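You operate a simulated robot arm through the tools that you are given. There is no shell and no other tool. Be economical: measure what you need, move in short steps, check, and stop when the job is done.

You run a simulated two-armed robot. Do the job below in one go: nothing can be reset, and whatever is moved stays where it is left.

Task
Pick up the pot labelled "G6" from the free end of the lane bench with one hand, pass it to the other hand and put it on the shelf of the lane bench. Set down upright: pot.
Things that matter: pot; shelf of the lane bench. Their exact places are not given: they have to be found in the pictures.

Only the result counts: the job must be done as asked and must still hold three seconds after the hand-in. Knocking over, shifting, dropping, spilling or breaking anything else fails it.

Robot
Two 7-joint arms with three-finger grippers on one trunk, on a base that drives. Base frame: it is fixed to the floor where the robot stands at the start and does not move with it; the origin is under the middle of the robot, x ahead of it, y to its left, z up; the surface under the hand at the start is at about z = 0.86. Lengths are in m, angles in rad, forces in N, time in s.
The left shoulder is at the start at [0.029, 0.154, 1.039], the right one opposite. With the tool pointing down near the work surface each hand reaches from about 0.16 to 0.62 m from the robot's upright axis, wherever it stands, measured 20 degrees to its own side. Places, roughly: shelf of the lane bench [0.5, 0.7, 0.3]. Payload 2.69 kg a hand.
The TCP of each hand is the grasp point between the finger pads, 0.029 m short of the fingertips. In the tool frame z runs along the fingers and y along their closing line. The gripper opens to 0.12 m. The gripper's body begins 0.078 m behind the TCP.
Orientation is that of the tool frame in the base frame, as [roll, pitch, yaw] about the fixed x, y, z axes, in that order (R = Rz(yaw) Ry(pitch) Rx(roll)). With the fingers straight down and closing along the base's y, the tool's x points along the base's -x, its y along +y and its z along -z.

Tools
- The arms move only by the tool play_rows. It takes "left_series", "right_series" or both (then of equal length, played together; a hand with none holds still); each is a list of rows, each a list of 7 numbers: the shift along the base's x, y, z in units of 250 mm (1.0 is 250 mm), then the turn, a rotation vector about the base's x, y, z in units of 90 degrees (1.0 is 90 degrees), then the finger opening in m, from 0 to 0.12. In form: [[tx, ty, tz, ax, ay, az, jaw], ...]. A call has 1 to 12 rows; each row is the pose to reach, as a shift and turn from the pose commanded when the call began. A call with a number of a shift or a turn outside -1 to 1 is refused whole. Each row takes 0.2 s and may step no farther than 0.05 m and 0.15 rad from the row before; otherwise, or with a gripper value out of range, the whole call is refused. A pose out of reach is approached as far as the arm can. The call stops where the force on the tool passes 40 N (or 10 N more than at its start, if that is more) or the arm is blocked; 0.2 s more then pass. Each finger halts on what it meets, pressing with about 39 N; the grip force reading is that of the motor and also rises with nothing between the fingers. The clock runs only during rows and for 0.2 s after the last one: add rows that repeat a pose to give the fingers time. It gives the time, the measured TCP pose, the force on the tool (base axes), the opening and the grip force at its end, in the units of the frame above (readings bear some noise), with the torque about the TCP (base axes, N m) and any sound that the robot's microphone picked up.
- Cameras (640 x 400 px; columns grow to the right, rows downward): "scene" is now at [0.1352, -0.0182, 1.2145]; the picture's right is [-0.19, -0.98, 0.00], its down [-0.32, 0.06, -0.95] and it looks along [0.93, -0.18, -0.33] (base axes); focal length 214 px, centre (320, 200). "left" rides on the left gripper at [0.063, 0, -0.104] in its tool frame; the picture's right is [0.00, 1.00, 0.00], its down [-0.83, 0.00, -0.56] and it looks along [-0.56, 0.00, 0.83] (tool axes); focal length 275 px, centre (320, 200). "right" rides on the right gripper at [0.063, 0, -0.104] in its tool frame; the picture's right is [0.00, 1.00, 0.00], its down [-0.83, 0.00, -0.56] and it looks along [-0.56, 0.00, 0.83] (tool axes); focal length 275 px, centre (320, 200).
- capture(camera): a new picture of that camera. The clock stands still meanwhile.
- lift_body(by): slides the trunk up (or, below 0, down) by that many m; the arms and the scene camera ride with it, the base frame stays. It gives what a move gives, with no picture.
- roll_base(legs): drives the robot by 1 to 6 legs, each [ahead, left, turn to the left] in m, m and rad, along the robot's own axes; the way and the turn of a leg run together, so that a leg with both is an arc; at most 1.5 m and 3.142 rad a leg. The arms and the cameras ride along, it lands a little off, and it stops where it bumps. It gives what a move gives.
- turn_head(pan, tilt): turns the head with the scene camera to pan (to the left, within 1.396 rad either way) and tilt (down, from -0.506 to 1.204), counted from straight ahead of the robot. It gives what a move gives.
- probe_pixels(camera, pixels): for up to 12 pixels [column, row] of the newest picture of that camera ("zoom" is the newest enlarged one), the place [x, y, z] in the base frame of the surface seen there, good to about 0.003 m. The clock stands still meanwhile.
- zoom(camera, box): a new picture of the part [left, top, right, bottom] of that camera's present view, enlarged. The clock stands still meanwhile.
- job_done(): hands the job in; it is judged then, once.

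Keep the steps short. Do not move on a guess: measure, check each grasp and each placing, and mend mistakes. In all there are 80 turns and 58 pictures (those below and enlarged ones count). Leave the grippers open and the arms clear of the work at the hand-in unless told otherwise, and finish with a single line.

The tools are called after "Request:" as name(argument=value, ...) on one line, values as JSON. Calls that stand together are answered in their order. play_rows: Moves the arms, as the interface text tells. Its arguments: {"type":"object","properties":{"left_series":{"type":"array","items":{"type":"array","items":{"type":"number"}}},"right_series":{"type":"array","items":{"type":"array","items":{"type":"number"}}}},"required":[]} The other tools are called the same way: lift_body (by) slides the trunk up or down; roll_base (legs) drives the base; turn_head (pan, tilt) turns the head that bears the scene camera; capture (camera) takes a picture; probe_pixels (camera, pixels) gives the place of the surface under pixels of a picture; zoom (camera, box) takes an enlarged picture of a part of a camera's view; job_done () hands the job in.

At the start:

```text
time: 0.0
left_eef_pos: [0.3986, 0.0779, 1.0605]
left_orientation: [-3.141, 0.0, 3.141]
left_wrist_force: [-0.1, -0.2, -0.4]
left_wrist_torque: [0.03, 0.0, -0.02]
left_finger_gap: 0.1201
left_gripper_force: 0.0
right_eef_pos: [0.3023, -0.1641, 1.1657]
right_orientation: [3.142, -0.002, 3.141]
right_wrist_force: [0.3, -0.4, -0.5]
right_wrist_torque: [0.01, -0.01, -0.02]
right_finger_gap: 0.1199
right_gripper_force: 0.1
trunk travel left (down, up): [-0.402, 0.036]
robot x, y, heading: [0.0008, 0.0003, 0.003]
head pan, tilt: [-0.192, 0.333]
```

scene: 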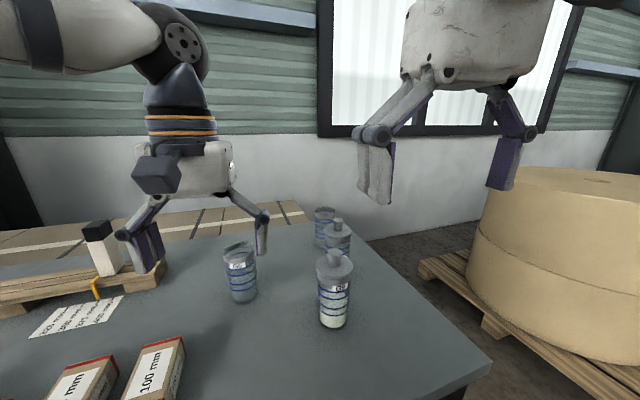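
right: 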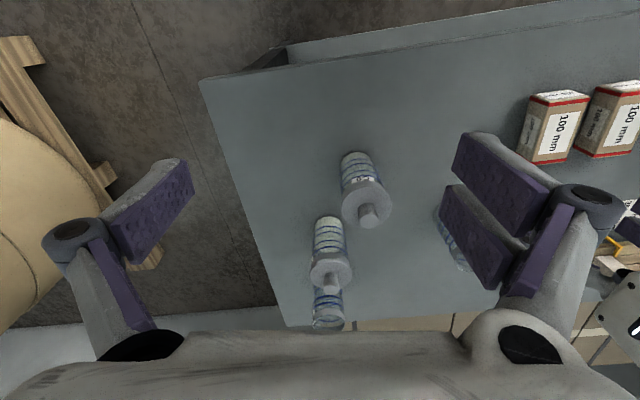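
left: 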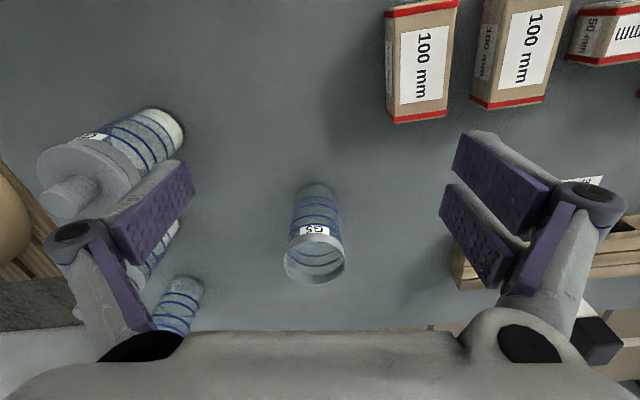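

I see four pots at the right end of the bench. I zoom in to read the labels.

Request:
zoom(camera="scene", box=[200, 190, 380, 340])

Request:
zoom(camera="left", box=[20, 90, 360, 340])

Request:
zoom(camera="right", box=[280, 130, 480, 340])

```text
2.67 times, centred on (290, 265) of scene
```

zoom: 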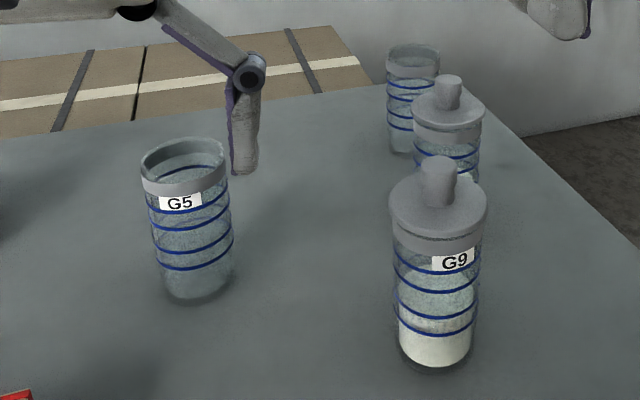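

```text
1.60 times, centred on (190, 215) of left
```

zoom: 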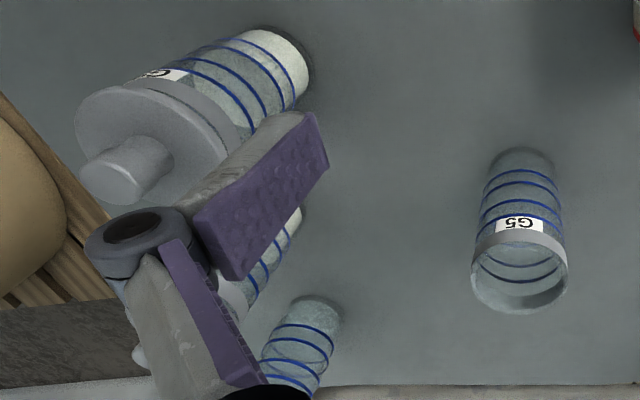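

```text
1.90 times, centred on (380, 235) of right
```

zoom: 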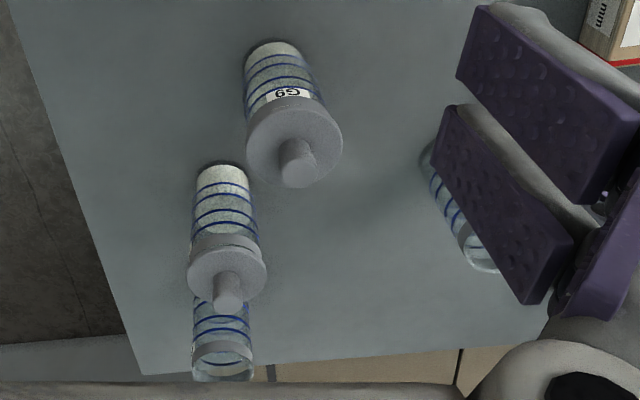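

The front lidded pot reads G9 and the left one G5. The two behind have hidden labels. I probe their places and the bench edges.

Request:
probe_pixels(camera="scene", pixels=[[335, 255], [332, 300], [336, 225], [338, 242], [323, 211], [324, 222], [241, 275], [490, 362], [370, 240], [300, 205], [100, 260], [160, 350]])

Request:
probe_pixels(camera="right", pixels=[[201, 80], [278, 326], [358, 160], [368, 214], [330, 225], [330, 268], [330, 300], [328, 322], [332, 285], [300, 50], [350, 60]])

Request:
turn_head(pan=1.0, tilt=0.7)

Request:
capture(camera="scene")

```text
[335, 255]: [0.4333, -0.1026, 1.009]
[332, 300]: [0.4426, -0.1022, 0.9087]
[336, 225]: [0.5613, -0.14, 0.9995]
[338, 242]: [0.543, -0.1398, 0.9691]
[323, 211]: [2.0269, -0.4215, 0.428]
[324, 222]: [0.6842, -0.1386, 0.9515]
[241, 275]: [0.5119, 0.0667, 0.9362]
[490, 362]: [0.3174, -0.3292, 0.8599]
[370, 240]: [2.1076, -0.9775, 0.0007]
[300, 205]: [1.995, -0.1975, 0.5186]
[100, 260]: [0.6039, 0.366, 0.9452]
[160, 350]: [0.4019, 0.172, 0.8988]
```

```text
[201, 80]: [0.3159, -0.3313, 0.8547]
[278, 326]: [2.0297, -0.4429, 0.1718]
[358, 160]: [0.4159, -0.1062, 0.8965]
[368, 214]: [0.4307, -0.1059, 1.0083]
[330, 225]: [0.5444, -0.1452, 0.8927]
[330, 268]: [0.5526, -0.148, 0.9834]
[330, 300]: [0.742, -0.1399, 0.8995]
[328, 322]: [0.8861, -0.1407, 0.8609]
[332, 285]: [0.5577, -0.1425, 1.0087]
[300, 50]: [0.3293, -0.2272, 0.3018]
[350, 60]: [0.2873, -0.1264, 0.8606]
```

```text
time: 1.4
left_eef_pos: [0.398, 0.0778, 1.0603]
left_orientation: [3.14, 0.0, 3.14]
left_wrist_force: [-0.2, -0.3, 0.0]
left_wrist_torque: [-0.02, 0.01, 0.01]
left_finger_gap: 0.1202
left_gripper_force: 0.0
right_eef_pos: [0.3009, -0.1636, 1.1654]
right_orientation: [-3.14, 0.0, 3.142]
right_wrist_force: [0.2, 0.6, 0.3]
right_wrist_torque: [0.01, -0.06, 0.01]
right_finger_gap: 0.1198
right_gripper_force: 0.1
trunk travel left (down, up): [-0.402, 0.036]
robot x, y, heading: [0.003, 0.0015, -0.0]
head pan, tilt: [1.0, 0.7]
```

```text
51 pictures are left
```

scene: 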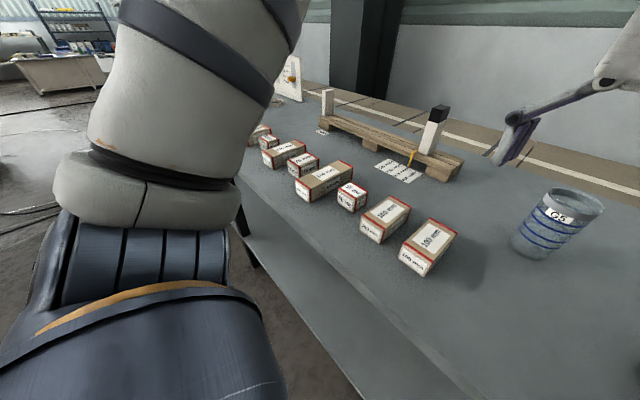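

I can see a lower ledge under the bench around (330,330). I probe it.

Request:
probe_pixels(camera="scene", pixels=[[330, 330], [290, 270], [260, 240], [280, 290], [380, 395], [250, 215], [300, 230], [420, 350], [405, 265], [340, 380], [200, 300], [240, 180]])

Request:
zoom(camera="scene", box=[220, 160, 480, 400])

```text
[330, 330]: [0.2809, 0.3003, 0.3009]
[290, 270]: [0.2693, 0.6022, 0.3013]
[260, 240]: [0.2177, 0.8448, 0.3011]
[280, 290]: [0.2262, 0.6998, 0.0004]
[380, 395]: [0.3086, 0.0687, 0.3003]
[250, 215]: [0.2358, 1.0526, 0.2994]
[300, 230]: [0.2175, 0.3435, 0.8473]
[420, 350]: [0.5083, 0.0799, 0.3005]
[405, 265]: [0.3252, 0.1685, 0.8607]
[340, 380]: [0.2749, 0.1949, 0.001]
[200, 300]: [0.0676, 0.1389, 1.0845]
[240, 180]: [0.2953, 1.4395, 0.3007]
```

```text
1.67 times, centred on (350, 280) of scene
```

zoom: 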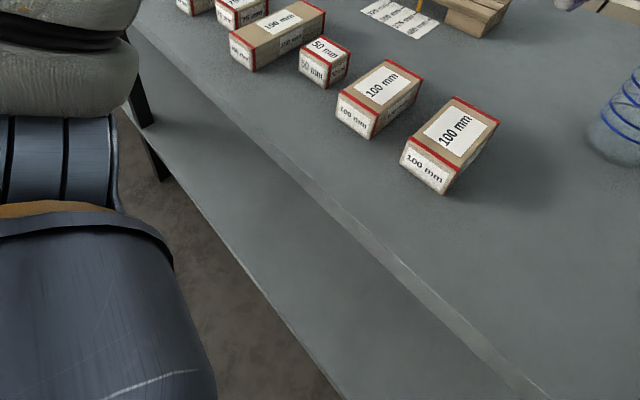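

The shelf is at z≈0.30 and runs along the bench. To read the two back pots, I swing the right hand to the right and tilt its camera towards level.

Request:
play_rows(right_series=[[0, -0.12, -0.05, 0, -0.09, 0, 0.12], [0, -0.24, -0.1, 0, -0.18, 0, 0.12], [0, -0.36, -0.15, 0, -0.27, 0, 0.12], [0, -0.48, -0.2, 0, -0.36, 0, 0.12], [0, -0.6, -0.25, 0, -0.42, 0, 0.12], [0, -0.68, -0.3, 0, -0.42, 0, 0.12]])

Request:
capture(camera="right")

```text
time: 2.8
left_eef_pos: [0.3985, 0.0773, 1.061]
left_orientation: [-3.141, -0.001, -3.141]
left_wrist_force: [0.1, 0.4, 0.4]
left_wrist_torque: [0.01, 0.01, -0.02]
left_finger_gap: 0.1198
left_gripper_force: 0.1
right_eef_pos: [0.3025, -0.3346, 1.0904]
right_orientation: [3.141, 0.661, 3.142]
right_wrist_force: [-0.5, 0.7, -0.1]
right_wrist_torque: [0.02, 0.0, -0.02]
right_finger_gap: 0.1199
right_gripper_force: 0.0
trunk travel left (down, up): [-0.402, 0.036]
robot x, y, heading: [-0.0021, 0.0018, 0.0]
head pan, tilt: [1.0, 0.7]
```

```text
49 pictures are left
```

right: 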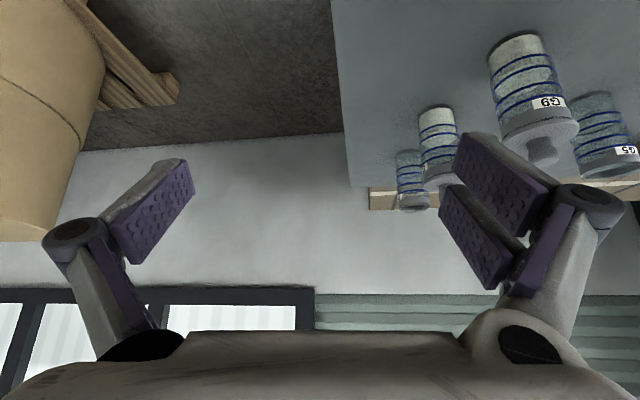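

The view is upside down and the pots sit behind the right-hand finger. I yaw the hand to the left to clear the view.

Request:
play_rows(right_series=[[0, 0, 0, 0, 0, 0.09, 0.12], [0, 0, -0.04, 0, 0, 0.18, 0.12], [0, 0, -0.08, 0, 0, 0.27, 0.12], [0, 0, -0.12, 0, 0, 0.34, 0.12]])

Request:
zoom(camera="right", box=[180, 0, 460, 240])

```text
time: 3.8
left_eef_pos: [0.3986, 0.0775, 1.0616]
left_orientation: [-3.141, -0.001, 3.141]
left_wrist_force: [1.1, -0.4, 0.7]
left_wrist_torque: [0.0, 0.01, 0.03]
left_finger_gap: 0.1202
left_gripper_force: 0.1
right_eef_pos: [0.3015, -0.3349, 1.0586]
right_orientation: [3.141, 0.661, -2.605]
right_wrist_force: [0.5, 0.1, -0.1]
right_wrist_torque: [0.01, 0.01, 0.0]
right_finger_gap: 0.1201
right_gripper_force: 0.0
trunk travel left (down, up): [-0.402, 0.036]
robot x, y, heading: [0.0008, -0.0016, 0.002]
head pan, tilt: [1.0, 0.7]
```

```text
1.67 times, centred on (320, 120) of right
```

zoom: 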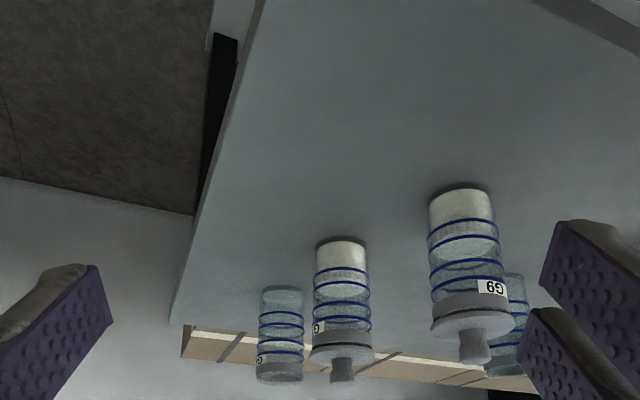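

The middle and back pots have labels peeking at their right-hand sides. I zoom in closely.

Request:
zoom(camera="right", box=[285, 120, 355, 172])

```text
7.69 times, centred on (320, 146) of right
```

zoom: 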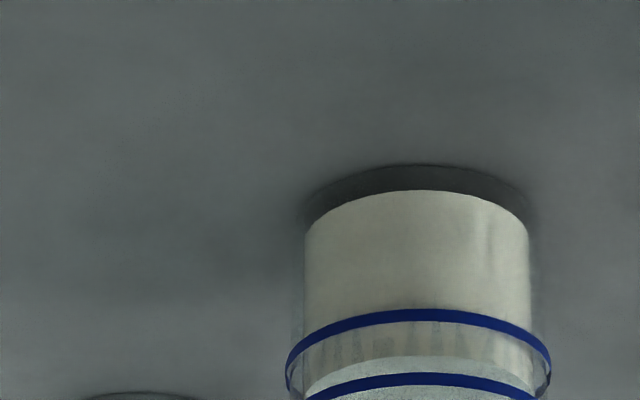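

That box was off; the labels are at about (318,196) and (284,216).

Request:
zoom(camera="right", box=[270, 175, 350, 235])

```text
6.67 times, centred on (310, 205) of right
```

zoom: 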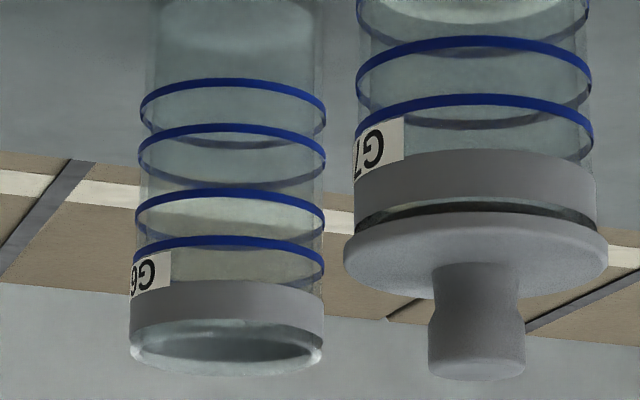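

The middle pot is G7, so the open pot at the back should be G6. I probe it and the bench's end edge.

Request:
probe_pixels(camera="zoom", pixels=[[230, 310], [225, 330], [150, 272], [150, 310], [300, 310], [230, 180], [220, 30], [470, 180], [370, 190], [585, 190], [475, 350]])

Request:
turn_head(pan=-0.25, tilt=0.5)

Request:
capture(camera="scene")

Request:
capture(camera="right")

```text
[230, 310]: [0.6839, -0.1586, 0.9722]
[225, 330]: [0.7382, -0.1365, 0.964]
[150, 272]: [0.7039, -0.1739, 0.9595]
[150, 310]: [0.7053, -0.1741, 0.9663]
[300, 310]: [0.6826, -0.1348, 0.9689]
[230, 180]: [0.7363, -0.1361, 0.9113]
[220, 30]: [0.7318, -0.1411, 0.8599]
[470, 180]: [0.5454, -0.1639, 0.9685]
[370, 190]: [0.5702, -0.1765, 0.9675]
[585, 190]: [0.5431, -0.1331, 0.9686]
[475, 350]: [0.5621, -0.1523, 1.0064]
```

```text
time: 5.2
left_eef_pos: [0.3982, 0.077, 1.0614]
left_orientation: [3.141, 0.001, -3.142]
left_wrist_force: [0.0, -0.2, 0.7]
left_wrist_torque: [0.01, 0.0, 0.0]
left_finger_gap: 0.1198
left_gripper_force: 0.0
right_eef_pos: [0.3015, -0.3328, 1.0601]
right_orientation: [3.141, 0.659, -2.608]
right_wrist_force: [1.4, 0.1, 0.1]
right_wrist_torque: [0.0, 0.01, -0.04]
right_finger_gap: 0.1202
right_gripper_force: 0.1
trunk travel left (down, up): [-0.402, 0.036]
robot x, y, heading: [-0.0037, -0.0003, 0.004]
head pan, tilt: [-0.25, 0.499]
```

```text
45 pictures are left
```

scene: 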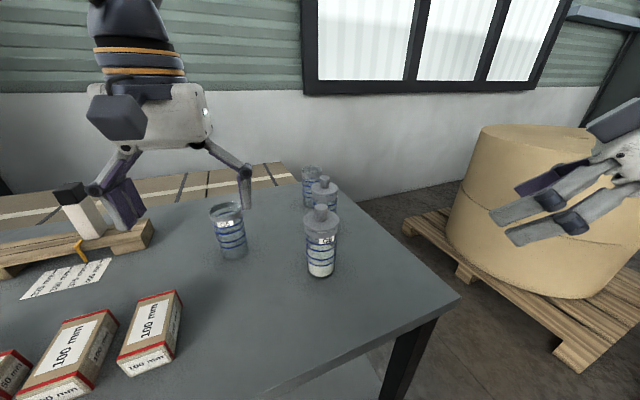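

```text
44 pictures are left
```

right: 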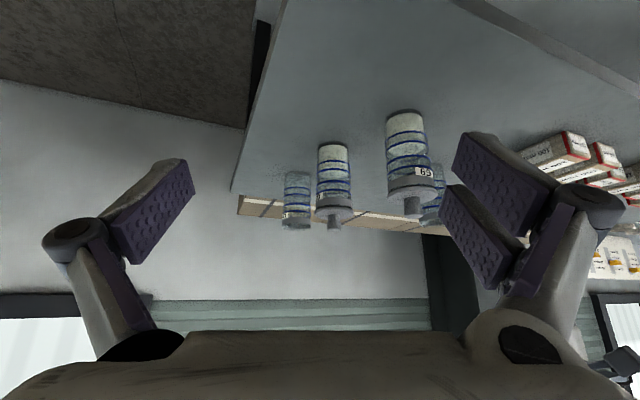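

I check the free space at the bench end: pallet, floor and end edge.

Request:
probe_pixels(camera="scene", pixels=[[460, 294], [420, 258], [362, 204], [402, 228], [470, 288], [570, 365], [480, 230], [395, 395], [440, 390], [415, 200], [378, 385]])

Request:
turn_head(pan=-1.0, tilt=0.8)

Request:
capture(camera="scene")

```text
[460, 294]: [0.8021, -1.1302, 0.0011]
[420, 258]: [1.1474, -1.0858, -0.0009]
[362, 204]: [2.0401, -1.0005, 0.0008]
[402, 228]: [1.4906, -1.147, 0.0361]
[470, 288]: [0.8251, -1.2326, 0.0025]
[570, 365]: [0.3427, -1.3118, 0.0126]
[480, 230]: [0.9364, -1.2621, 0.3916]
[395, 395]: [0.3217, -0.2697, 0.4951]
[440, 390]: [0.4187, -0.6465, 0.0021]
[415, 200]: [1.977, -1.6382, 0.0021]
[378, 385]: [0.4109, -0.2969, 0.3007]
```

```text
time: 6.3
left_eef_pos: [0.399, 0.0767, 1.0612]
left_orientation: [3.14, -0.001, -3.141]
left_wrist_force: [-0.4, 0.4, 0.0]
left_wrist_torque: [-0.01, 0.0, 0.0]
left_finger_gap: 0.1199
left_gripper_force: 0.1
right_eef_pos: [0.3021, -0.3332, 1.0603]
right_orientation: [-3.141, 0.659, -2.608]
right_wrist_force: [-0.2, -0.7, -0.2]
right_wrist_torque: [-0.01, -0.04, 0.02]
right_finger_gap: 0.12
right_gripper_force: 0.0
trunk travel left (down, up): [-0.402, 0.036]
robot x, y, heading: [0.0018, -0.001, 0.0]
head pan, tilt: [-1.0, 0.799]
```

```text
43 pictures are left
```

scene: 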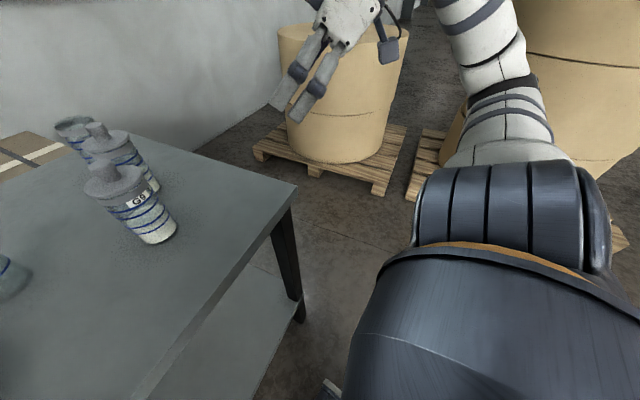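

Request:
probe_pixels(camera="scene", pixels=[[290, 186], [215, 162], [140, 139], [285, 192], [250, 222], [160, 345], [300, 316], [385, 185], [255, 158], [420, 195], [260, 290], [275, 250]])

```text
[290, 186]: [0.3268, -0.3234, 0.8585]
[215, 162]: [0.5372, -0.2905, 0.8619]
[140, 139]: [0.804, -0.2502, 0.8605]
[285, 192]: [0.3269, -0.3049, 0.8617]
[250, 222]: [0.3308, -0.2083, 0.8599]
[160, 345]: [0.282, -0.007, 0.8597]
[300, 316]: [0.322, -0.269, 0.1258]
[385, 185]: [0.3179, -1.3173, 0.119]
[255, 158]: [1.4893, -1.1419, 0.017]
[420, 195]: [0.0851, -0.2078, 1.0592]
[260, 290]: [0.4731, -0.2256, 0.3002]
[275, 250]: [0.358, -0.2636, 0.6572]
```

Bench is rotated ≈0.15 rad; its free end edge runs from (0.327,-0.323) to (0.804,-0.25), and G6 stands at ≈(0.71,-0.147). It is too far from here, so I'll drive around to the free end. First I bring the right hand in and raise both hands, then back off and look right.

Request:
play_rows(right_series=[[0, 0.15, 0.1, 0, 0, -0.09, 0.12], [0, 0.3, 0.2, 0, 0, -0.18, 0.12], [0, 0.45, 0.3, 0, 0, -0.27, 0.12], [0, 0.5, 0.4, 0, 0, -0.34, 0.12]], left_series=[[0, 0, 0.1, 0, 0, 0, 0.12], [0, 0, 0.2, 0, 0, 0, 0.12], [0, 0.1, 0.3, 0, 0, 0, 0.12], [0, 0.2, 0.4, 0, 0, 0, 0.12]])

Request:
roll_base(legs=[[-0.25, 0, 0]])

Request:
turn_head(pan=-1.1, tilt=0.45)

Request:
capture(camera="scene")

```text
time: 7.3
left_eef_pos: [0.3999, 0.1274, 1.1605]
left_orientation: [-3.141, -0.001, 3.141]
left_wrist_force: [0.4, 0.1, 0.1]
left_wrist_torque: [0.01, -0.02, -0.03]
left_finger_gap: 0.1199
left_gripper_force: 0.1
right_eef_pos: [0.3001, -0.2089, 1.163]
right_orientation: [-3.141, 0.661, 3.14]
right_wrist_force: [-0.6, 0.2, -0.6]
right_wrist_torque: [-0.03, -0.02, 0.02]
right_finger_gap: 0.1199
right_gripper_force: 0.0
trunk travel left (down, up): [-0.402, 0.036]
robot x, y, heading: [0.0005, -0.0006, -0.001]
head pan, tilt: [-1.0, 0.799]
```

```text
time: 9.2
left_eef_pos: [0.1496, 0.1281, 1.16]
left_orientation: [3.141, 0.002, -3.138]
left_wrist_force: [-1.1, -0.4, 0.2]
left_wrist_torque: [-0.03, -0.04, -0.04]
left_finger_gap: 0.1199
left_gripper_force: 0.0
right_eef_pos: [0.05, -0.2105, 1.1605]
right_orientation: [-3.141, 0.66, -3.139]
right_wrist_force: [-1.5, 0.2, 0.1]
right_wrist_torque: [0.02, 0.04, 0.01]
right_finger_gap: 0.1201
right_gripper_force: 0.0
trunk travel left (down, up): [-0.402, 0.036]
robot x, y, heading: [-0.251, -0.0011, -0.002]
head pan, tilt: [-1.0, 0.799]
```

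```text
time: 10.0
left_eef_pos: [0.1507, 0.1281, 1.1595]
left_orientation: [-3.141, -0.001, -3.139]
left_wrist_force: [0.3, 0.5, -0.5]
left_wrist_torque: [-0.02, 0.03, 0.0]
left_finger_gap: 0.1201
left_gripper_force: 0.1
right_eef_pos: [0.0511, -0.2097, 1.161]
right_orientation: [3.141, 0.661, -3.139]
right_wrist_force: [-0.2, -0.4, -0.5]
right_wrist_torque: [0.0, 0.01, -0.01]
right_finger_gap: 0.1201
right_gripper_force: 0.0
trunk travel left (down, up): [-0.402, 0.036]
robot x, y, heading: [-0.2518, 0.0029, 0.002]
head pan, tilt: [-1.1, 0.45]
```

```text
42 pictures are left
```

scene: 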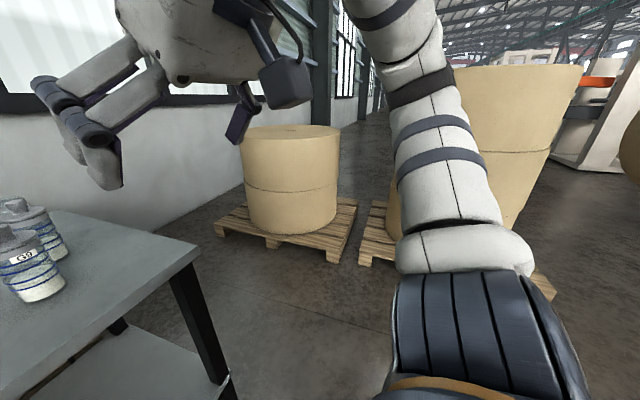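

I probe the second pallet, the near pallet, the shelf end and the far leg.

Request:
probe_pixels(camera="scene", pixels=[[362, 262], [272, 246], [330, 262], [218, 232], [520, 300], [118, 326], [150, 335], [200, 360], [110, 345], [545, 110], [290, 130], [130, 325]])

```text
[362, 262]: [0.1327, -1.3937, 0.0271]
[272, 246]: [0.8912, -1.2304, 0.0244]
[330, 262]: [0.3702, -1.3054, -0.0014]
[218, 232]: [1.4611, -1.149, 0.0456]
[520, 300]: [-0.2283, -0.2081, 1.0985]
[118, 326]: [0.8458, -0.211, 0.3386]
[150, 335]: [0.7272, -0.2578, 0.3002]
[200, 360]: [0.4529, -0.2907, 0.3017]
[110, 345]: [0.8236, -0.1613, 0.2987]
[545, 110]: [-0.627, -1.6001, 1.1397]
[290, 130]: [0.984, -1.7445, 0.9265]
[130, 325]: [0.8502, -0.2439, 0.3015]
```

Space between bench end and pallets is ≈0.9 m. I drive right 0.70, then forward 1.02, and then turn left to face the bench end.

Request:
roll_base(legs=[[0, -0.72, 0], [1.02, 0, 0]])

Request:
roll_base(legs=[[0, 0, 1.719]])

Request:
turn_head(pan=0.0, tilt=0.6)

Request:
capture(camera="scene")

```text
time: 20.9
left_eef_pos: [1.1694, -0.6198, 1.1598]
left_orientation: [3.141, 0.0, 3.128]
left_wrist_force: [-0.2, -0.1, -0.1]
left_wrist_torque: [0.02, 0.0, 0.0]
left_finger_gap: 0.1201
left_gripper_force: 0.0
right_eef_pos: [1.0656, -0.9545, 1.1614]
right_orientation: [-3.141, 0.659, 3.128]
right_wrist_force: [0.6, -0.4, -0.2]
right_wrist_torque: [0.0, -0.01, 0.01]
right_finger_gap: 0.12
right_gripper_force: 0.0
trunk travel left (down, up): [-0.402, 0.036]
robot x, y, heading: [0.7709, -0.7435, -0.013]
head pan, tilt: [-1.1, 0.45]
```

```text
time: 25.4
left_eef_pos: [0.5942, -0.3611, 1.1601]
left_orientation: [-3.14, -0.001, -1.448]
left_wrist_force: [-1.1, 0.0, 0.2]
left_wrist_torque: [0.01, -0.01, 0.01]
left_finger_gap: 0.1202
left_gripper_force: 0.1
right_eef_pos: [0.9404, -0.4184, 1.1619]
right_orientation: [3.14, 0.659, -1.448]
right_wrist_force: [-0.3, -0.5, -0.4]
right_wrist_torque: [-0.05, 0.02, 0.04]
right_finger_gap: 0.1199
right_gripper_force: 0.0
trunk travel left (down, up): [-0.402, 0.036]
robot x, y, heading: [0.7702, -0.7379, 1.691]
head pan, tilt: [-1.1, 0.45]
```

```text
time: 26.7
left_eef_pos: [0.5941, -0.3597, 1.1606]
left_orientation: [3.141, 0.001, -1.447]
left_wrist_force: [0.2, 0.7, 0.4]
left_wrist_torque: [-0.01, -0.03, 0.0]
left_finger_gap: 0.1199
left_gripper_force: 0.0
right_eef_pos: [0.9406, -0.4172, 1.1613]
right_orientation: [-3.141, 0.66, -1.45]
right_wrist_force: [0.2, 0.1, -0.7]
right_wrist_torque: [0.01, 0.04, 0.02]
right_finger_gap: 0.1202
right_gripper_force: 0.1
trunk travel left (down, up): [-0.402, 0.036]
robot x, y, heading: [0.7688, -0.7407, 1.693]
head pan, tilt: [0.0, 0.6]
```

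```text
41 pictures are left
```

scene: 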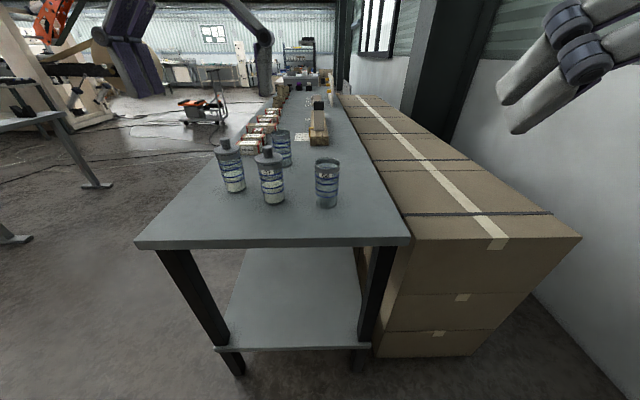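

Excellent view: shelf is open at this end. I zoom in on the pot labels.

Request:
zoom(camera="scene", box=[205, 120, 365, 220])

Request:
probe_pixels(camera="scene", pixels=[[327, 164], [318, 185], [336, 185], [326, 195], [326, 204], [270, 165], [272, 190], [136, 244], [409, 240], [300, 330], [222, 347], [368, 345]])

```text
4.00 times, centred on (285, 170) of scene
```

zoom: 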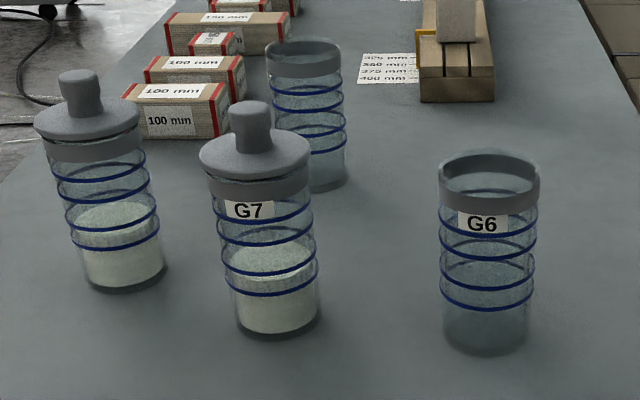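

```text
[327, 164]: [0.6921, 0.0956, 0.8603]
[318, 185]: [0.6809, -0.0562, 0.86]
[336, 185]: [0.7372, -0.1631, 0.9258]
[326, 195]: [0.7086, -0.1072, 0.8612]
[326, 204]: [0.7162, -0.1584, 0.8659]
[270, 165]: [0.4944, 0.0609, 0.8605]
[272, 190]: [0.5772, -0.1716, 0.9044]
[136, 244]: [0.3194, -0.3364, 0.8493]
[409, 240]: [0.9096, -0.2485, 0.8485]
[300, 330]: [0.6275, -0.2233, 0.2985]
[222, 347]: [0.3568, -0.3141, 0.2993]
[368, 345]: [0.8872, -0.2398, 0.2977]
```

G6 confirmed (open, apparently empty). I measure its collar accurately.

Request:
probe_pixels(camera="zoom", pixels=[[488, 207], [443, 190], [537, 188], [490, 200], [487, 162], [483, 222], [485, 350], [450, 340], [500, 300]])

```text
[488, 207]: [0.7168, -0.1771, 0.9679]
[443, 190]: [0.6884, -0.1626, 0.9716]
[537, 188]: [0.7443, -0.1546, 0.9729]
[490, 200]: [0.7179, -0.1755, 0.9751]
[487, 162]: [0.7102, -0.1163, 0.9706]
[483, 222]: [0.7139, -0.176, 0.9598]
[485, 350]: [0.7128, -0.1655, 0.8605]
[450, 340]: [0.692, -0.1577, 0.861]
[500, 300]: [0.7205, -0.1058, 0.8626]
```

G6 centre ≈(0.714,-0.146), radius ≈0.03, rim z≈0.977. Plan: right hand grasps it near the rim from its right side (fingers pointing left and 30° down). Left hand will later take it lower, from the front. First I reorient the right hand in free air and move the left hand aside.

Request:
play_rows(right_series=[[-0.003, 0.027, 0, -0.0619, 0.0484, -0.0485, 0.12], [-0.006, 0.053, 0, -0.1238, 0.0968, -0.097, 0.12], [-0.01, 0.08, 0, -0.1857, 0.1452, -0.1455, 0.12], [-0.013, 0.106, 0, -0.2476, 0.1936, -0.194, 0.12], [-0.016, 0.133, 0, -0.3095, 0.242, -0.2425, 0.12], [-0.02, 0.16, 0, -0.3714, 0.2904, -0.291, 0.12], [-0.023, 0.186, 0, -0.4333, 0.3388, -0.3395, 0.12], [-0.026, 0.212, 0, -0.4952, 0.3872, -0.388, 0.12], [-0.03, 0.239, 0, -0.5571, 0.4356, -0.4365, 0.12], [-0.033, 0.265, 0, -0.619, 0.484, -0.485, 0.12], [-0.036, 0.292, 0, -0.6809, 0.5324, -0.5335, 0.12], [-0.039, 0.318, 0, -0.7428, 0.5808, -0.582, 0.12]], left_series=[[-0.04, -0.005, 0, 0, 0, 0, 0.12], [-0.08, -0.01, 0, 0, 0, 0, 0.12], [-0.12, -0.015, 0, 0, 0, 0, 0.12], [-0.16, -0.02, 0, 0, 0, 0, 0.12], [-0.2, -0.025, 0, 0, 0, 0, 0.12], [-0.24, -0.03, 0, 0, 0, 0, 0.12], [-0.28, -0.035, 0, 0, 0, 0, 0.12], [-0.32, -0.04, 0, 0, 0, 0, 0.12], [-0.36, -0.045, 0, 0, 0, 0, 0.12], [-0.4, -0.05, 0, 0, 0, 0, 0.12], [-0.44, -0.055, 0, 0, 0, 0, 0.12], [-0.476, -0.06, 0, 0, 0, 0, 0.12]])

Request:
play_rows(right_series=[[0, 0, 0, -0.0619, 0.0484, -0.0485, 0.12], [0, 0, 0, -0.1238, 0.0968, -0.097, 0.12], [0, 0, 0, -0.1857, 0.1452, -0.1455, 0.12], [0, 0, 0, -0.1857, 0.1452, -0.1455, 0.12]])

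Request:
capture(camera="scene")

```text
time: 29.3
left_eef_pos: [0.4745, -0.3749, 1.1608]
left_orientation: [3.141, -0.001, -1.446]
left_wrist_force: [-0.5, -0.2, -0.7]
left_wrist_torque: [-0.01, 0.05, -0.03]
left_finger_gap: 0.12
left_gripper_force: 0.1
right_eef_pos: [0.9293, -0.3383, 1.1612]
right_orientation: [2.838, -0.731, -2.55]
right_wrist_force: [-0.6, -0.3, 0.1]
right_wrist_torque: [0.04, -0.02, -0.01]
right_finger_gap: 0.1201
right_gripper_force: 0.1
trunk travel left (down, up): [-0.402, 0.036]
robot x, y, heading: [0.7699, -0.7417, 1.692]
head pan, tilt: [0.0, 0.6]
```

```text
time: 30.3
left_eef_pos: [0.4738, -0.3753, 1.1606]
left_orientation: [3.142, 0.001, -1.446]
left_wrist_force: [-0.4, -0.2, 0.7]
left_wrist_torque: [0.02, 0.01, -0.06]
left_finger_gap: 0.1199
left_gripper_force: 0.1
right_eef_pos: [0.9304, -0.3377, 1.1602]
right_orientation: [-3.14, -1.049, -3.022]
right_wrist_force: [-0.6, -0.9, 0.5]
right_wrist_torque: [-0.03, -0.01, -0.01]
right_finger_gap: 0.1198
right_gripper_force: 0.1
trunk travel left (down, up): [-0.402, 0.036]
robot x, y, heading: [0.7697, -0.7399, 1.692]
head pan, tilt: [0.0, 0.6]
```

```text
39 pictures are left
```

scene: 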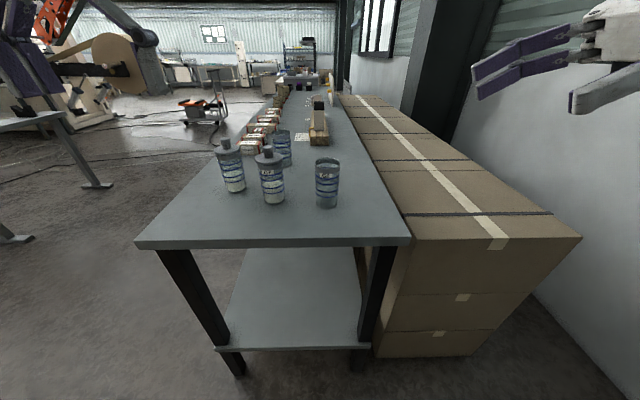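

Right hand orientation is as wanted. Now I drive ahead 0.15 m with a small left turn.

Request:
roll_base(legs=[[0.15, 0, 0.027]])

Request:
capture(camera="scene")

Request:
capture(camera="right")

```text
time: 31.7
left_eef_pos: [0.445, -0.2357, 1.159]
left_orientation: [-3.142, -0.001, -1.418]
left_wrist_force: [-0.1, -0.5, 0.5]
left_wrist_torque: [-0.01, -0.01, -0.02]
left_finger_gap: 0.1199
left_gripper_force: 0.1
right_eef_pos: [0.8988, -0.1873, 1.1613]
right_orientation: [3.142, -1.048, -2.993]
right_wrist_force: [-0.1, -0.2, 0.3]
right_wrist_torque: [-0.04, -0.03, 0.07]
right_finger_gap: 0.1198
right_gripper_force: 0.0
trunk travel left (down, up): [-0.402, 0.036]
robot x, y, heading: [0.7483, -0.593, 1.721]
head pan, tilt: [0.0, 0.6]
```

```text
38 pictures are left
```

scene: 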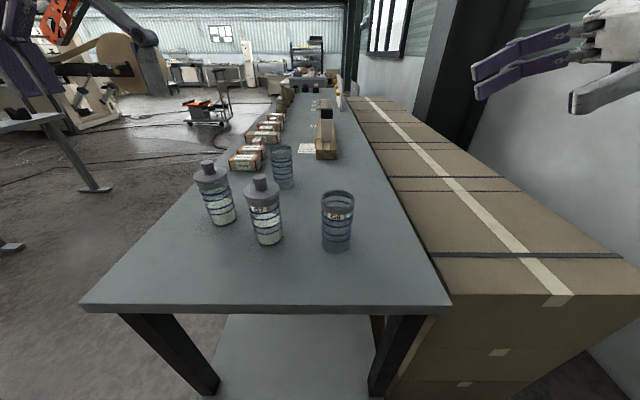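

```text
37 pictures are left
```

right: 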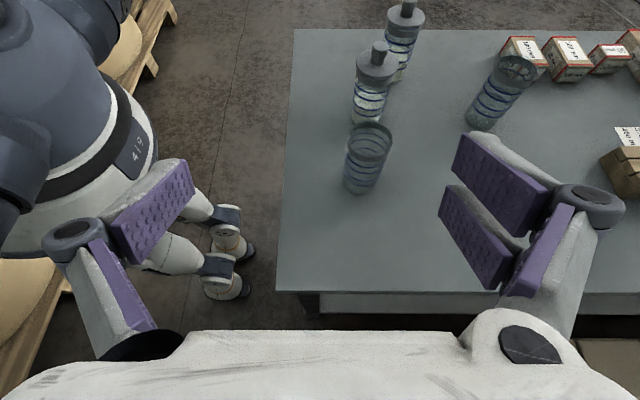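

Clear view. I move the right hand to a pre-grasp 0.13 m back along its tool axis: (0.825,-0.129,1.015).

Request:
play_rows(right_series=[[-0.05, 0.039, -0.097, 0, 0, 0, 0.12], [-0.1, 0.077, -0.195, 0, 0, 0, 0.12], [-0.148, 0.116, -0.292, 0, 0, 0, 0.12], [-0.197, 0.155, -0.389, 0, 0, 0, 0.12], [-0.247, 0.193, -0.487, 0, 0, 0, 0.12], [-0.296, 0.232, -0.584, 0, 0, 0, 0.12]])

Request:
capture(camera="right")

Request:
capture(camera="scene")

```text
time: 33.1
left_eef_pos: [0.4442, -0.2361, 1.1606]
left_orientation: [3.14, 0.0, -1.418]
left_wrist_force: [-0.3, 0.4, -0.4]
left_wrist_torque: [-0.03, -0.02, -0.05]
left_finger_gap: 0.1201
left_gripper_force: 0.0
right_eef_pos: [0.8235, -0.1282, 1.0147]
right_orientation: [3.139, -1.047, -2.993]
right_wrist_force: [0.2, 0.0, 0.3]
right_wrist_torque: [0.0, 0.0, 0.03]
right_finger_gap: 0.1199
right_gripper_force: 0.1
trunk travel left (down, up): [-0.402, 0.036]
robot x, y, heading: [0.7474, -0.5913, 1.72]
head pan, tilt: [0.0, 0.6]
```

```text
36 pictures are left
```

right: 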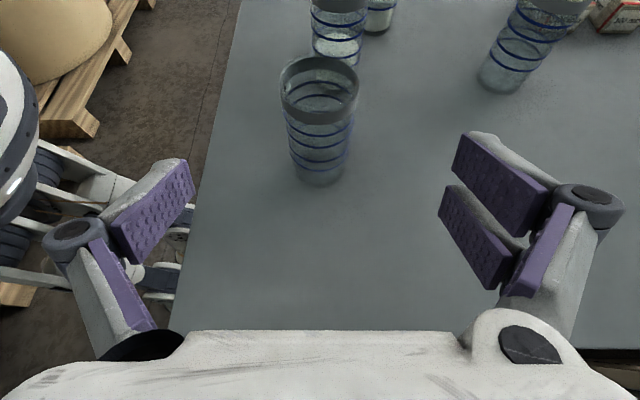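

```text
35 pictures are left
```

scene: 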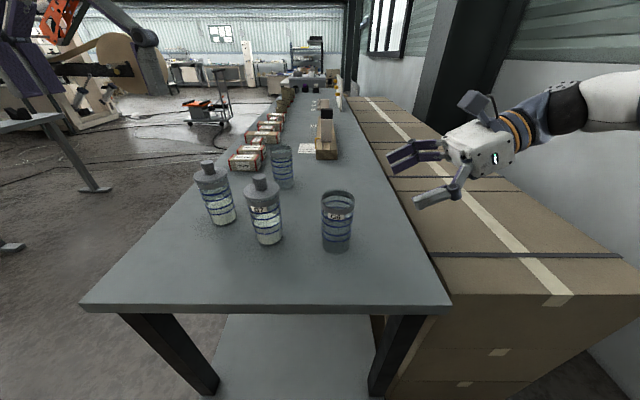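

The pot is centred (column ≈318) in the hand view. I confirm with a probe on the collar and then advance.

Request:
probe_pixels(camera="right", pixels=[[318, 115], [284, 95], [355, 100], [318, 60]])

```text
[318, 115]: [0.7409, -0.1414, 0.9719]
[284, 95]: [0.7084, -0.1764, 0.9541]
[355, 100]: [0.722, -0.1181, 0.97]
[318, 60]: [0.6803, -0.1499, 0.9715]
```

Centre ≈(0.711,-0.146). I advance along the tool axis to the grasp at z=0.95, without closing.

Request:
play_rows(right_series=[[-0.09, -0.014, -0.052, 0, 0, 0, 0.12], [-0.181, -0.027, -0.104, 0, 0, 0, 0.12], [-0.271, -0.041, -0.156, 0, 0, 0, 0.12], [-0.362, -0.054, -0.208, 0, 0, 0, 0.12], [-0.452, -0.068, -0.26, 0, 0, 0, 0.12]])

Request:
capture(camera="scene")

Request:
capture(camera="right")

```text
time: 34.3
left_eef_pos: [0.4436, -0.2354, 1.1599]
left_orientation: [3.14, -0.001, -1.42]
left_wrist_force: [-1.3, 0.6, 0.2]
left_wrist_torque: [0.02, -0.01, 0.01]
left_finger_gap: 0.12
left_gripper_force: 0.1
right_eef_pos: [0.7118, -0.1452, 0.9503]
right_orientation: [-3.141, -1.047, -2.993]
right_wrist_force: [0.3, 0.8, 1.0]
right_wrist_torque: [0.01, 0.01, -0.02]
right_finger_gap: 0.1201
right_gripper_force: 0.0
trunk travel left (down, up): [-0.402, 0.036]
robot x, y, heading: [0.7488, -0.5969, 1.723]
head pan, tilt: [0.0, 0.6]
```

```text
34 pictures are left
```

scene: 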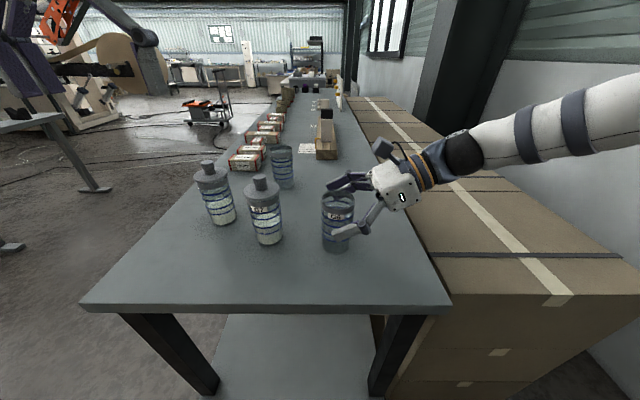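

```text
33 pictures are left
```

right: 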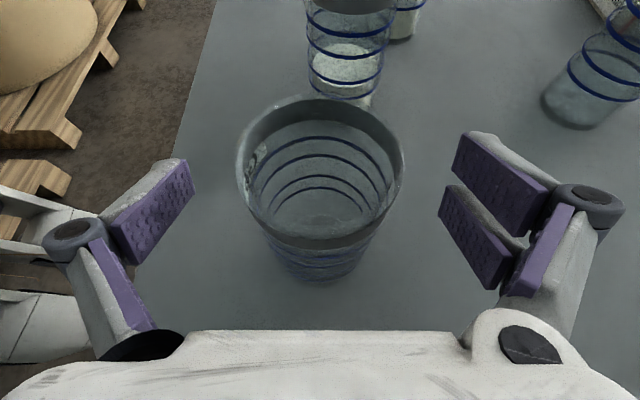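

Pot lies squarely between the fingers. I close the right hand.

Request:
play_rows(right_series=[[0, 0, 0, 0, 0, 0, 0.08], [0, 0, 0, 0, 0, 0, 0.04], [0, 0, 0, 0, 0, 0, 0.03], [0, 0, 0, 0, 0, 0, 0.03], [0, 0, 0, 0, 0, 0, 0.03]])

Request:
capture(camera="right")

```text
time: 35.5
left_eef_pos: [0.4442, -0.2362, 1.1594]
left_orientation: [3.141, -0.001, -1.419]
left_wrist_force: [1.6, -0.1, 0.3]
left_wrist_torque: [0.0, -0.01, -0.01]
left_finger_gap: 0.1201
left_gripper_force: 0.1
right_eef_pos: [0.712, -0.1451, 0.9518]
right_orientation: [3.14, -1.046, -2.992]
right_wrist_force: [-1.7, -0.7, 0.6]
right_wrist_torque: [-0.01, 0.02, 0.06]
right_finger_gap: 0.0563
right_gripper_force: 39.2
trunk travel left (down, up): [-0.402, 0.036]
robot x, y, heading: [0.7476, -0.5978, 1.721]
head pan, tilt: [0.0, 0.6]
```

```text
32 pictures are left
```

right: 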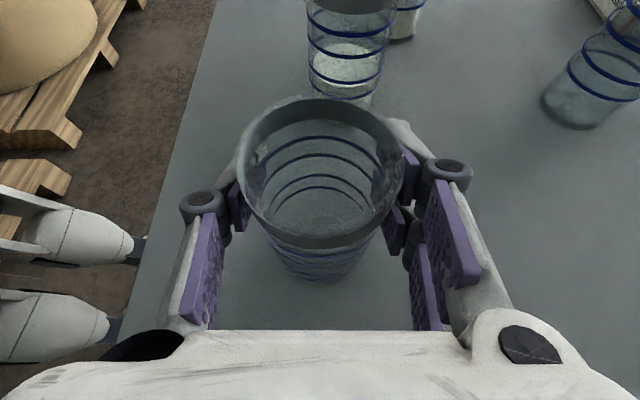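

Held: gap 0.0563, force 39 N. I lift straight up 0.20 m.

Request:
play_rows(right_series=[[0, 0, 0.06, 0, 0, 0, 0.03], [0, 0, 0.16, 0, 0, 0, 0.03], [0, 0, 0.26, 0, 0, 0, 0.03], [0, 0, 0.38, 0, 0, 0, 0.03], [0, 0, 0.5, 0, 0, 0, 0.03], [0, 0, 0.62, 0, 0, 0, 0.03], [0, 0, 0.72, 0, 0, 0, 0.03], [0, 0, 0.8, 0, 0, 0, 0.03]])

Request:
capture(camera="scene")

```text
time: 37.3
left_eef_pos: [0.4438, -0.2365, 1.16]
left_orientation: [-3.14, 0.002, -1.419]
left_wrist_force: [-0.7, 0.5, 0.3]
left_wrist_torque: [-0.02, 0.0, -0.02]
left_finger_gap: 0.12
left_gripper_force: 0.1
right_eef_pos: [0.7113, -0.1471, 1.153]
right_orientation: [3.141, -1.049, -2.995]
right_wrist_force: [-0.1, -0.9, -1.3]
right_wrist_torque: [-0.03, 0.02, 0.0]
right_finger_gap: 0.0565
right_gripper_force: 39.4
trunk travel left (down, up): [-0.402, 0.036]
robot x, y, heading: [0.7506, -0.5947, 1.728]
head pan, tilt: [0.0, 0.6]
```

```text
31 pictures are left
```

scene: 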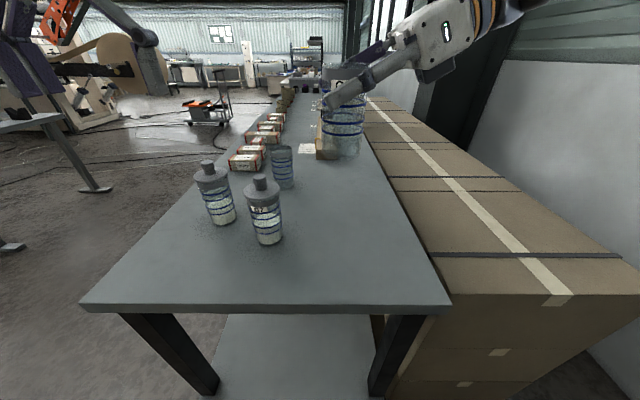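

Pot hangs upright. I bring the left hand to a pre-handover pose behind-left of the pot, fingers 45° down and pointing forward-right, fully open.

Request:
play_rows(left_series=[[0.1, 0.005, 0.02, 0.0623, -0.0151, -0.0593, 0.12], [0.209, 0.01, 0.04, 0.1245, -0.0303, -0.1185, 0.12], [0.313, 0.015, 0.06, 0.1868, -0.0454, -0.1778, 0.12], [0.418, 0.02, 0.08, 0.249, -0.0605, -0.237, 0.12], [0.522, 0.025, 0.1, 0.3113, -0.0756, -0.2963, 0.12], [0.627, 0.03, 0.12, 0.3735, -0.0908, -0.3555, 0.12], [0.731, 0.035, 0.14, 0.4358, -0.1059, -0.4148, 0.12], [0.836, 0.04, 0.156, 0.498, -0.121, -0.474, 0.12]])

Request:
turn_head(pan=0.0, tilt=0.3)

Request:
capture(camera="scene")

Request:
capture(camera="left")

```text
time: 39.1
left_eef_pos: [0.6522, -0.2259, 1.2006]
left_orientation: [3.138, 0.786, -2.209]
left_wrist_force: [1.3, -0.1, 0.5]
left_wrist_torque: [0.01, 0.0, 0.01]
left_finger_gap: 0.1201
left_gripper_force: 0.0
right_eef_pos: [0.7136, -0.1465, 1.1511]
right_orientation: [3.139, -1.048, -2.99]
right_wrist_force: [0.1, -0.6, -1.3]
right_wrist_torque: [0.03, 0.01, 0.0]
right_finger_gap: 0.0561
right_gripper_force: 39.2
trunk travel left (down, up): [-0.402, 0.036]
robot x, y, heading: [0.7461, -0.593, 1.717]
head pan, tilt: [0.0, 0.6]
```

```text
time: 39.9
left_eef_pos: [0.6512, -0.2261, 1.1998]
left_orientation: [3.136, 0.785, -2.205]
left_wrist_force: [-0.5, 0.7, -0.3]
left_wrist_torque: [-0.01, 0.03, -0.01]
left_finger_gap: 0.12
left_gripper_force: 0.1
right_eef_pos: [0.7135, -0.1463, 1.1508]
right_orientation: [3.141, -1.048, -2.992]
right_wrist_force: [-0.3, -0.2, -2.3]
right_wrist_torque: [-0.01, -0.03, -0.02]
right_finger_gap: 0.0563
right_gripper_force: 39.0
trunk travel left (down, up): [-0.402, 0.036]
robot x, y, heading: [0.7449, -0.5951, 1.717]
head pan, tilt: [0.0, 0.3]
```

```text
30 pictures are left
```

scene: 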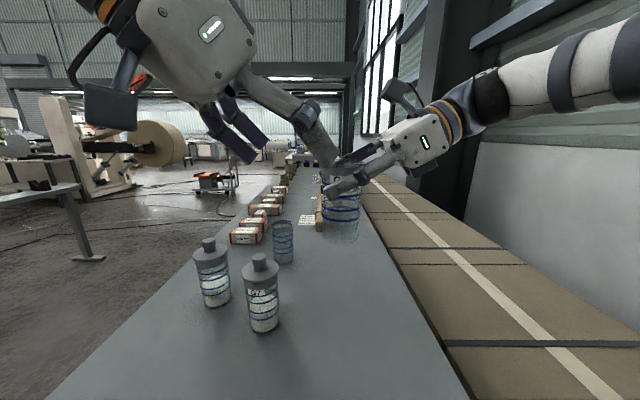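

```text
29 pictures are left
```

left: 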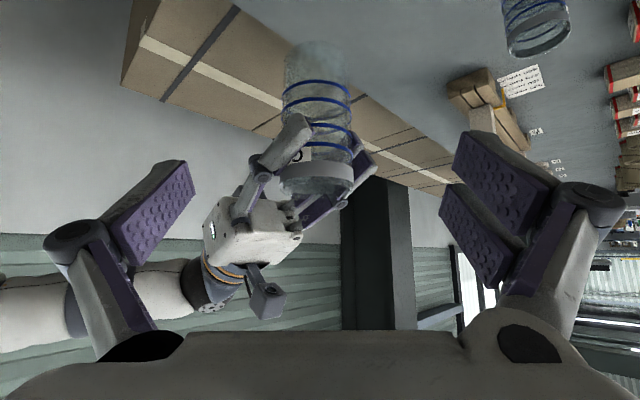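

The pot's lower half is centred in the left hand's view. I advance the left hand diagonally along its tool axis in small steps, open.

Request:
play_rows(left_series=[[0.046, 0.06, -0.078, 0, 0, 0, 0.12], [0.092, 0.12, -0.157, 0, 0, 0, 0.12], [0.138, 0.18, -0.235, 0, 0, 0, 0.12]])

Request:
capture(camera="left")

Request:
zoom(camera="scene", box=[180, 40, 500, 260])

```text
time: 40.7
left_eef_pos: [0.6863, -0.1795, 1.1411]
left_orientation: [3.139, 0.787, -2.207]
left_wrist_force: [0.3, 0.1, -0.6]
left_wrist_torque: [0.0, 0.01, 0.0]
left_finger_gap: 0.1198
left_gripper_force: 0.1
right_eef_pos: [0.7135, -0.1448, 1.1505]
right_orientation: [-3.141, -1.048, -2.992]
right_wrist_force: [0.3, 0.8, -1.4]
right_wrist_torque: [-0.01, 0.04, -0.02]
right_finger_gap: 0.0565
right_gripper_force: 39.5
trunk travel left (down, up): [-0.402, 0.036]
robot x, y, heading: [0.7494, -0.5927, 1.721]
head pan, tilt: [0.0, 0.3]
```

```text
28 pictures are left
```

left: 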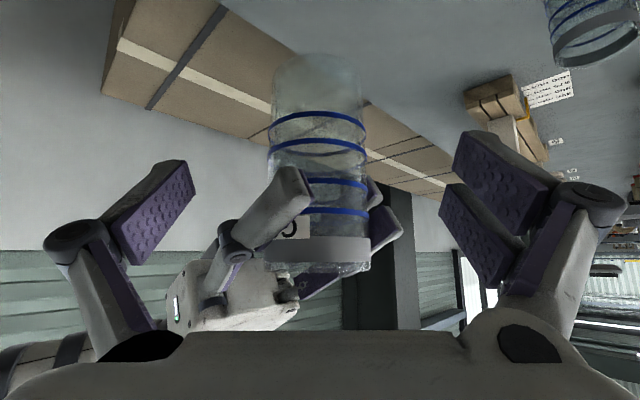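

```text
1.82 times, centred on (340, 150) of scene
```

zoom: 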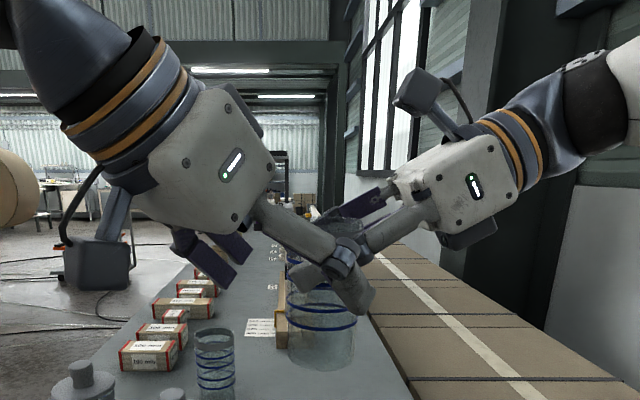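

I check the clearance by probing the right hand's near finger and knuckle in the left view.

Request:
probe_pixels(camera="left", pixels=[[290, 180], [275, 200], [255, 215], [235, 235], [228, 260], [215, 285], [255, 290], [318, 110], [318, 160], [305, 205], [390, 205]])

```text
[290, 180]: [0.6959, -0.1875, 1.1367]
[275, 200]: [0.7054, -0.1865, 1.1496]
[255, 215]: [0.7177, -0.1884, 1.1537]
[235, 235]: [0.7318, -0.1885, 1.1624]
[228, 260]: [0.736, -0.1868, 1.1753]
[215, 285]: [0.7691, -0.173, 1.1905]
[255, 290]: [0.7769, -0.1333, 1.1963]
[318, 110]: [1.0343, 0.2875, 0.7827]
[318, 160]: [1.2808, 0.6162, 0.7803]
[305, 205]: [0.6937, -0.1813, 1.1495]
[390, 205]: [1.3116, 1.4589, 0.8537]
```

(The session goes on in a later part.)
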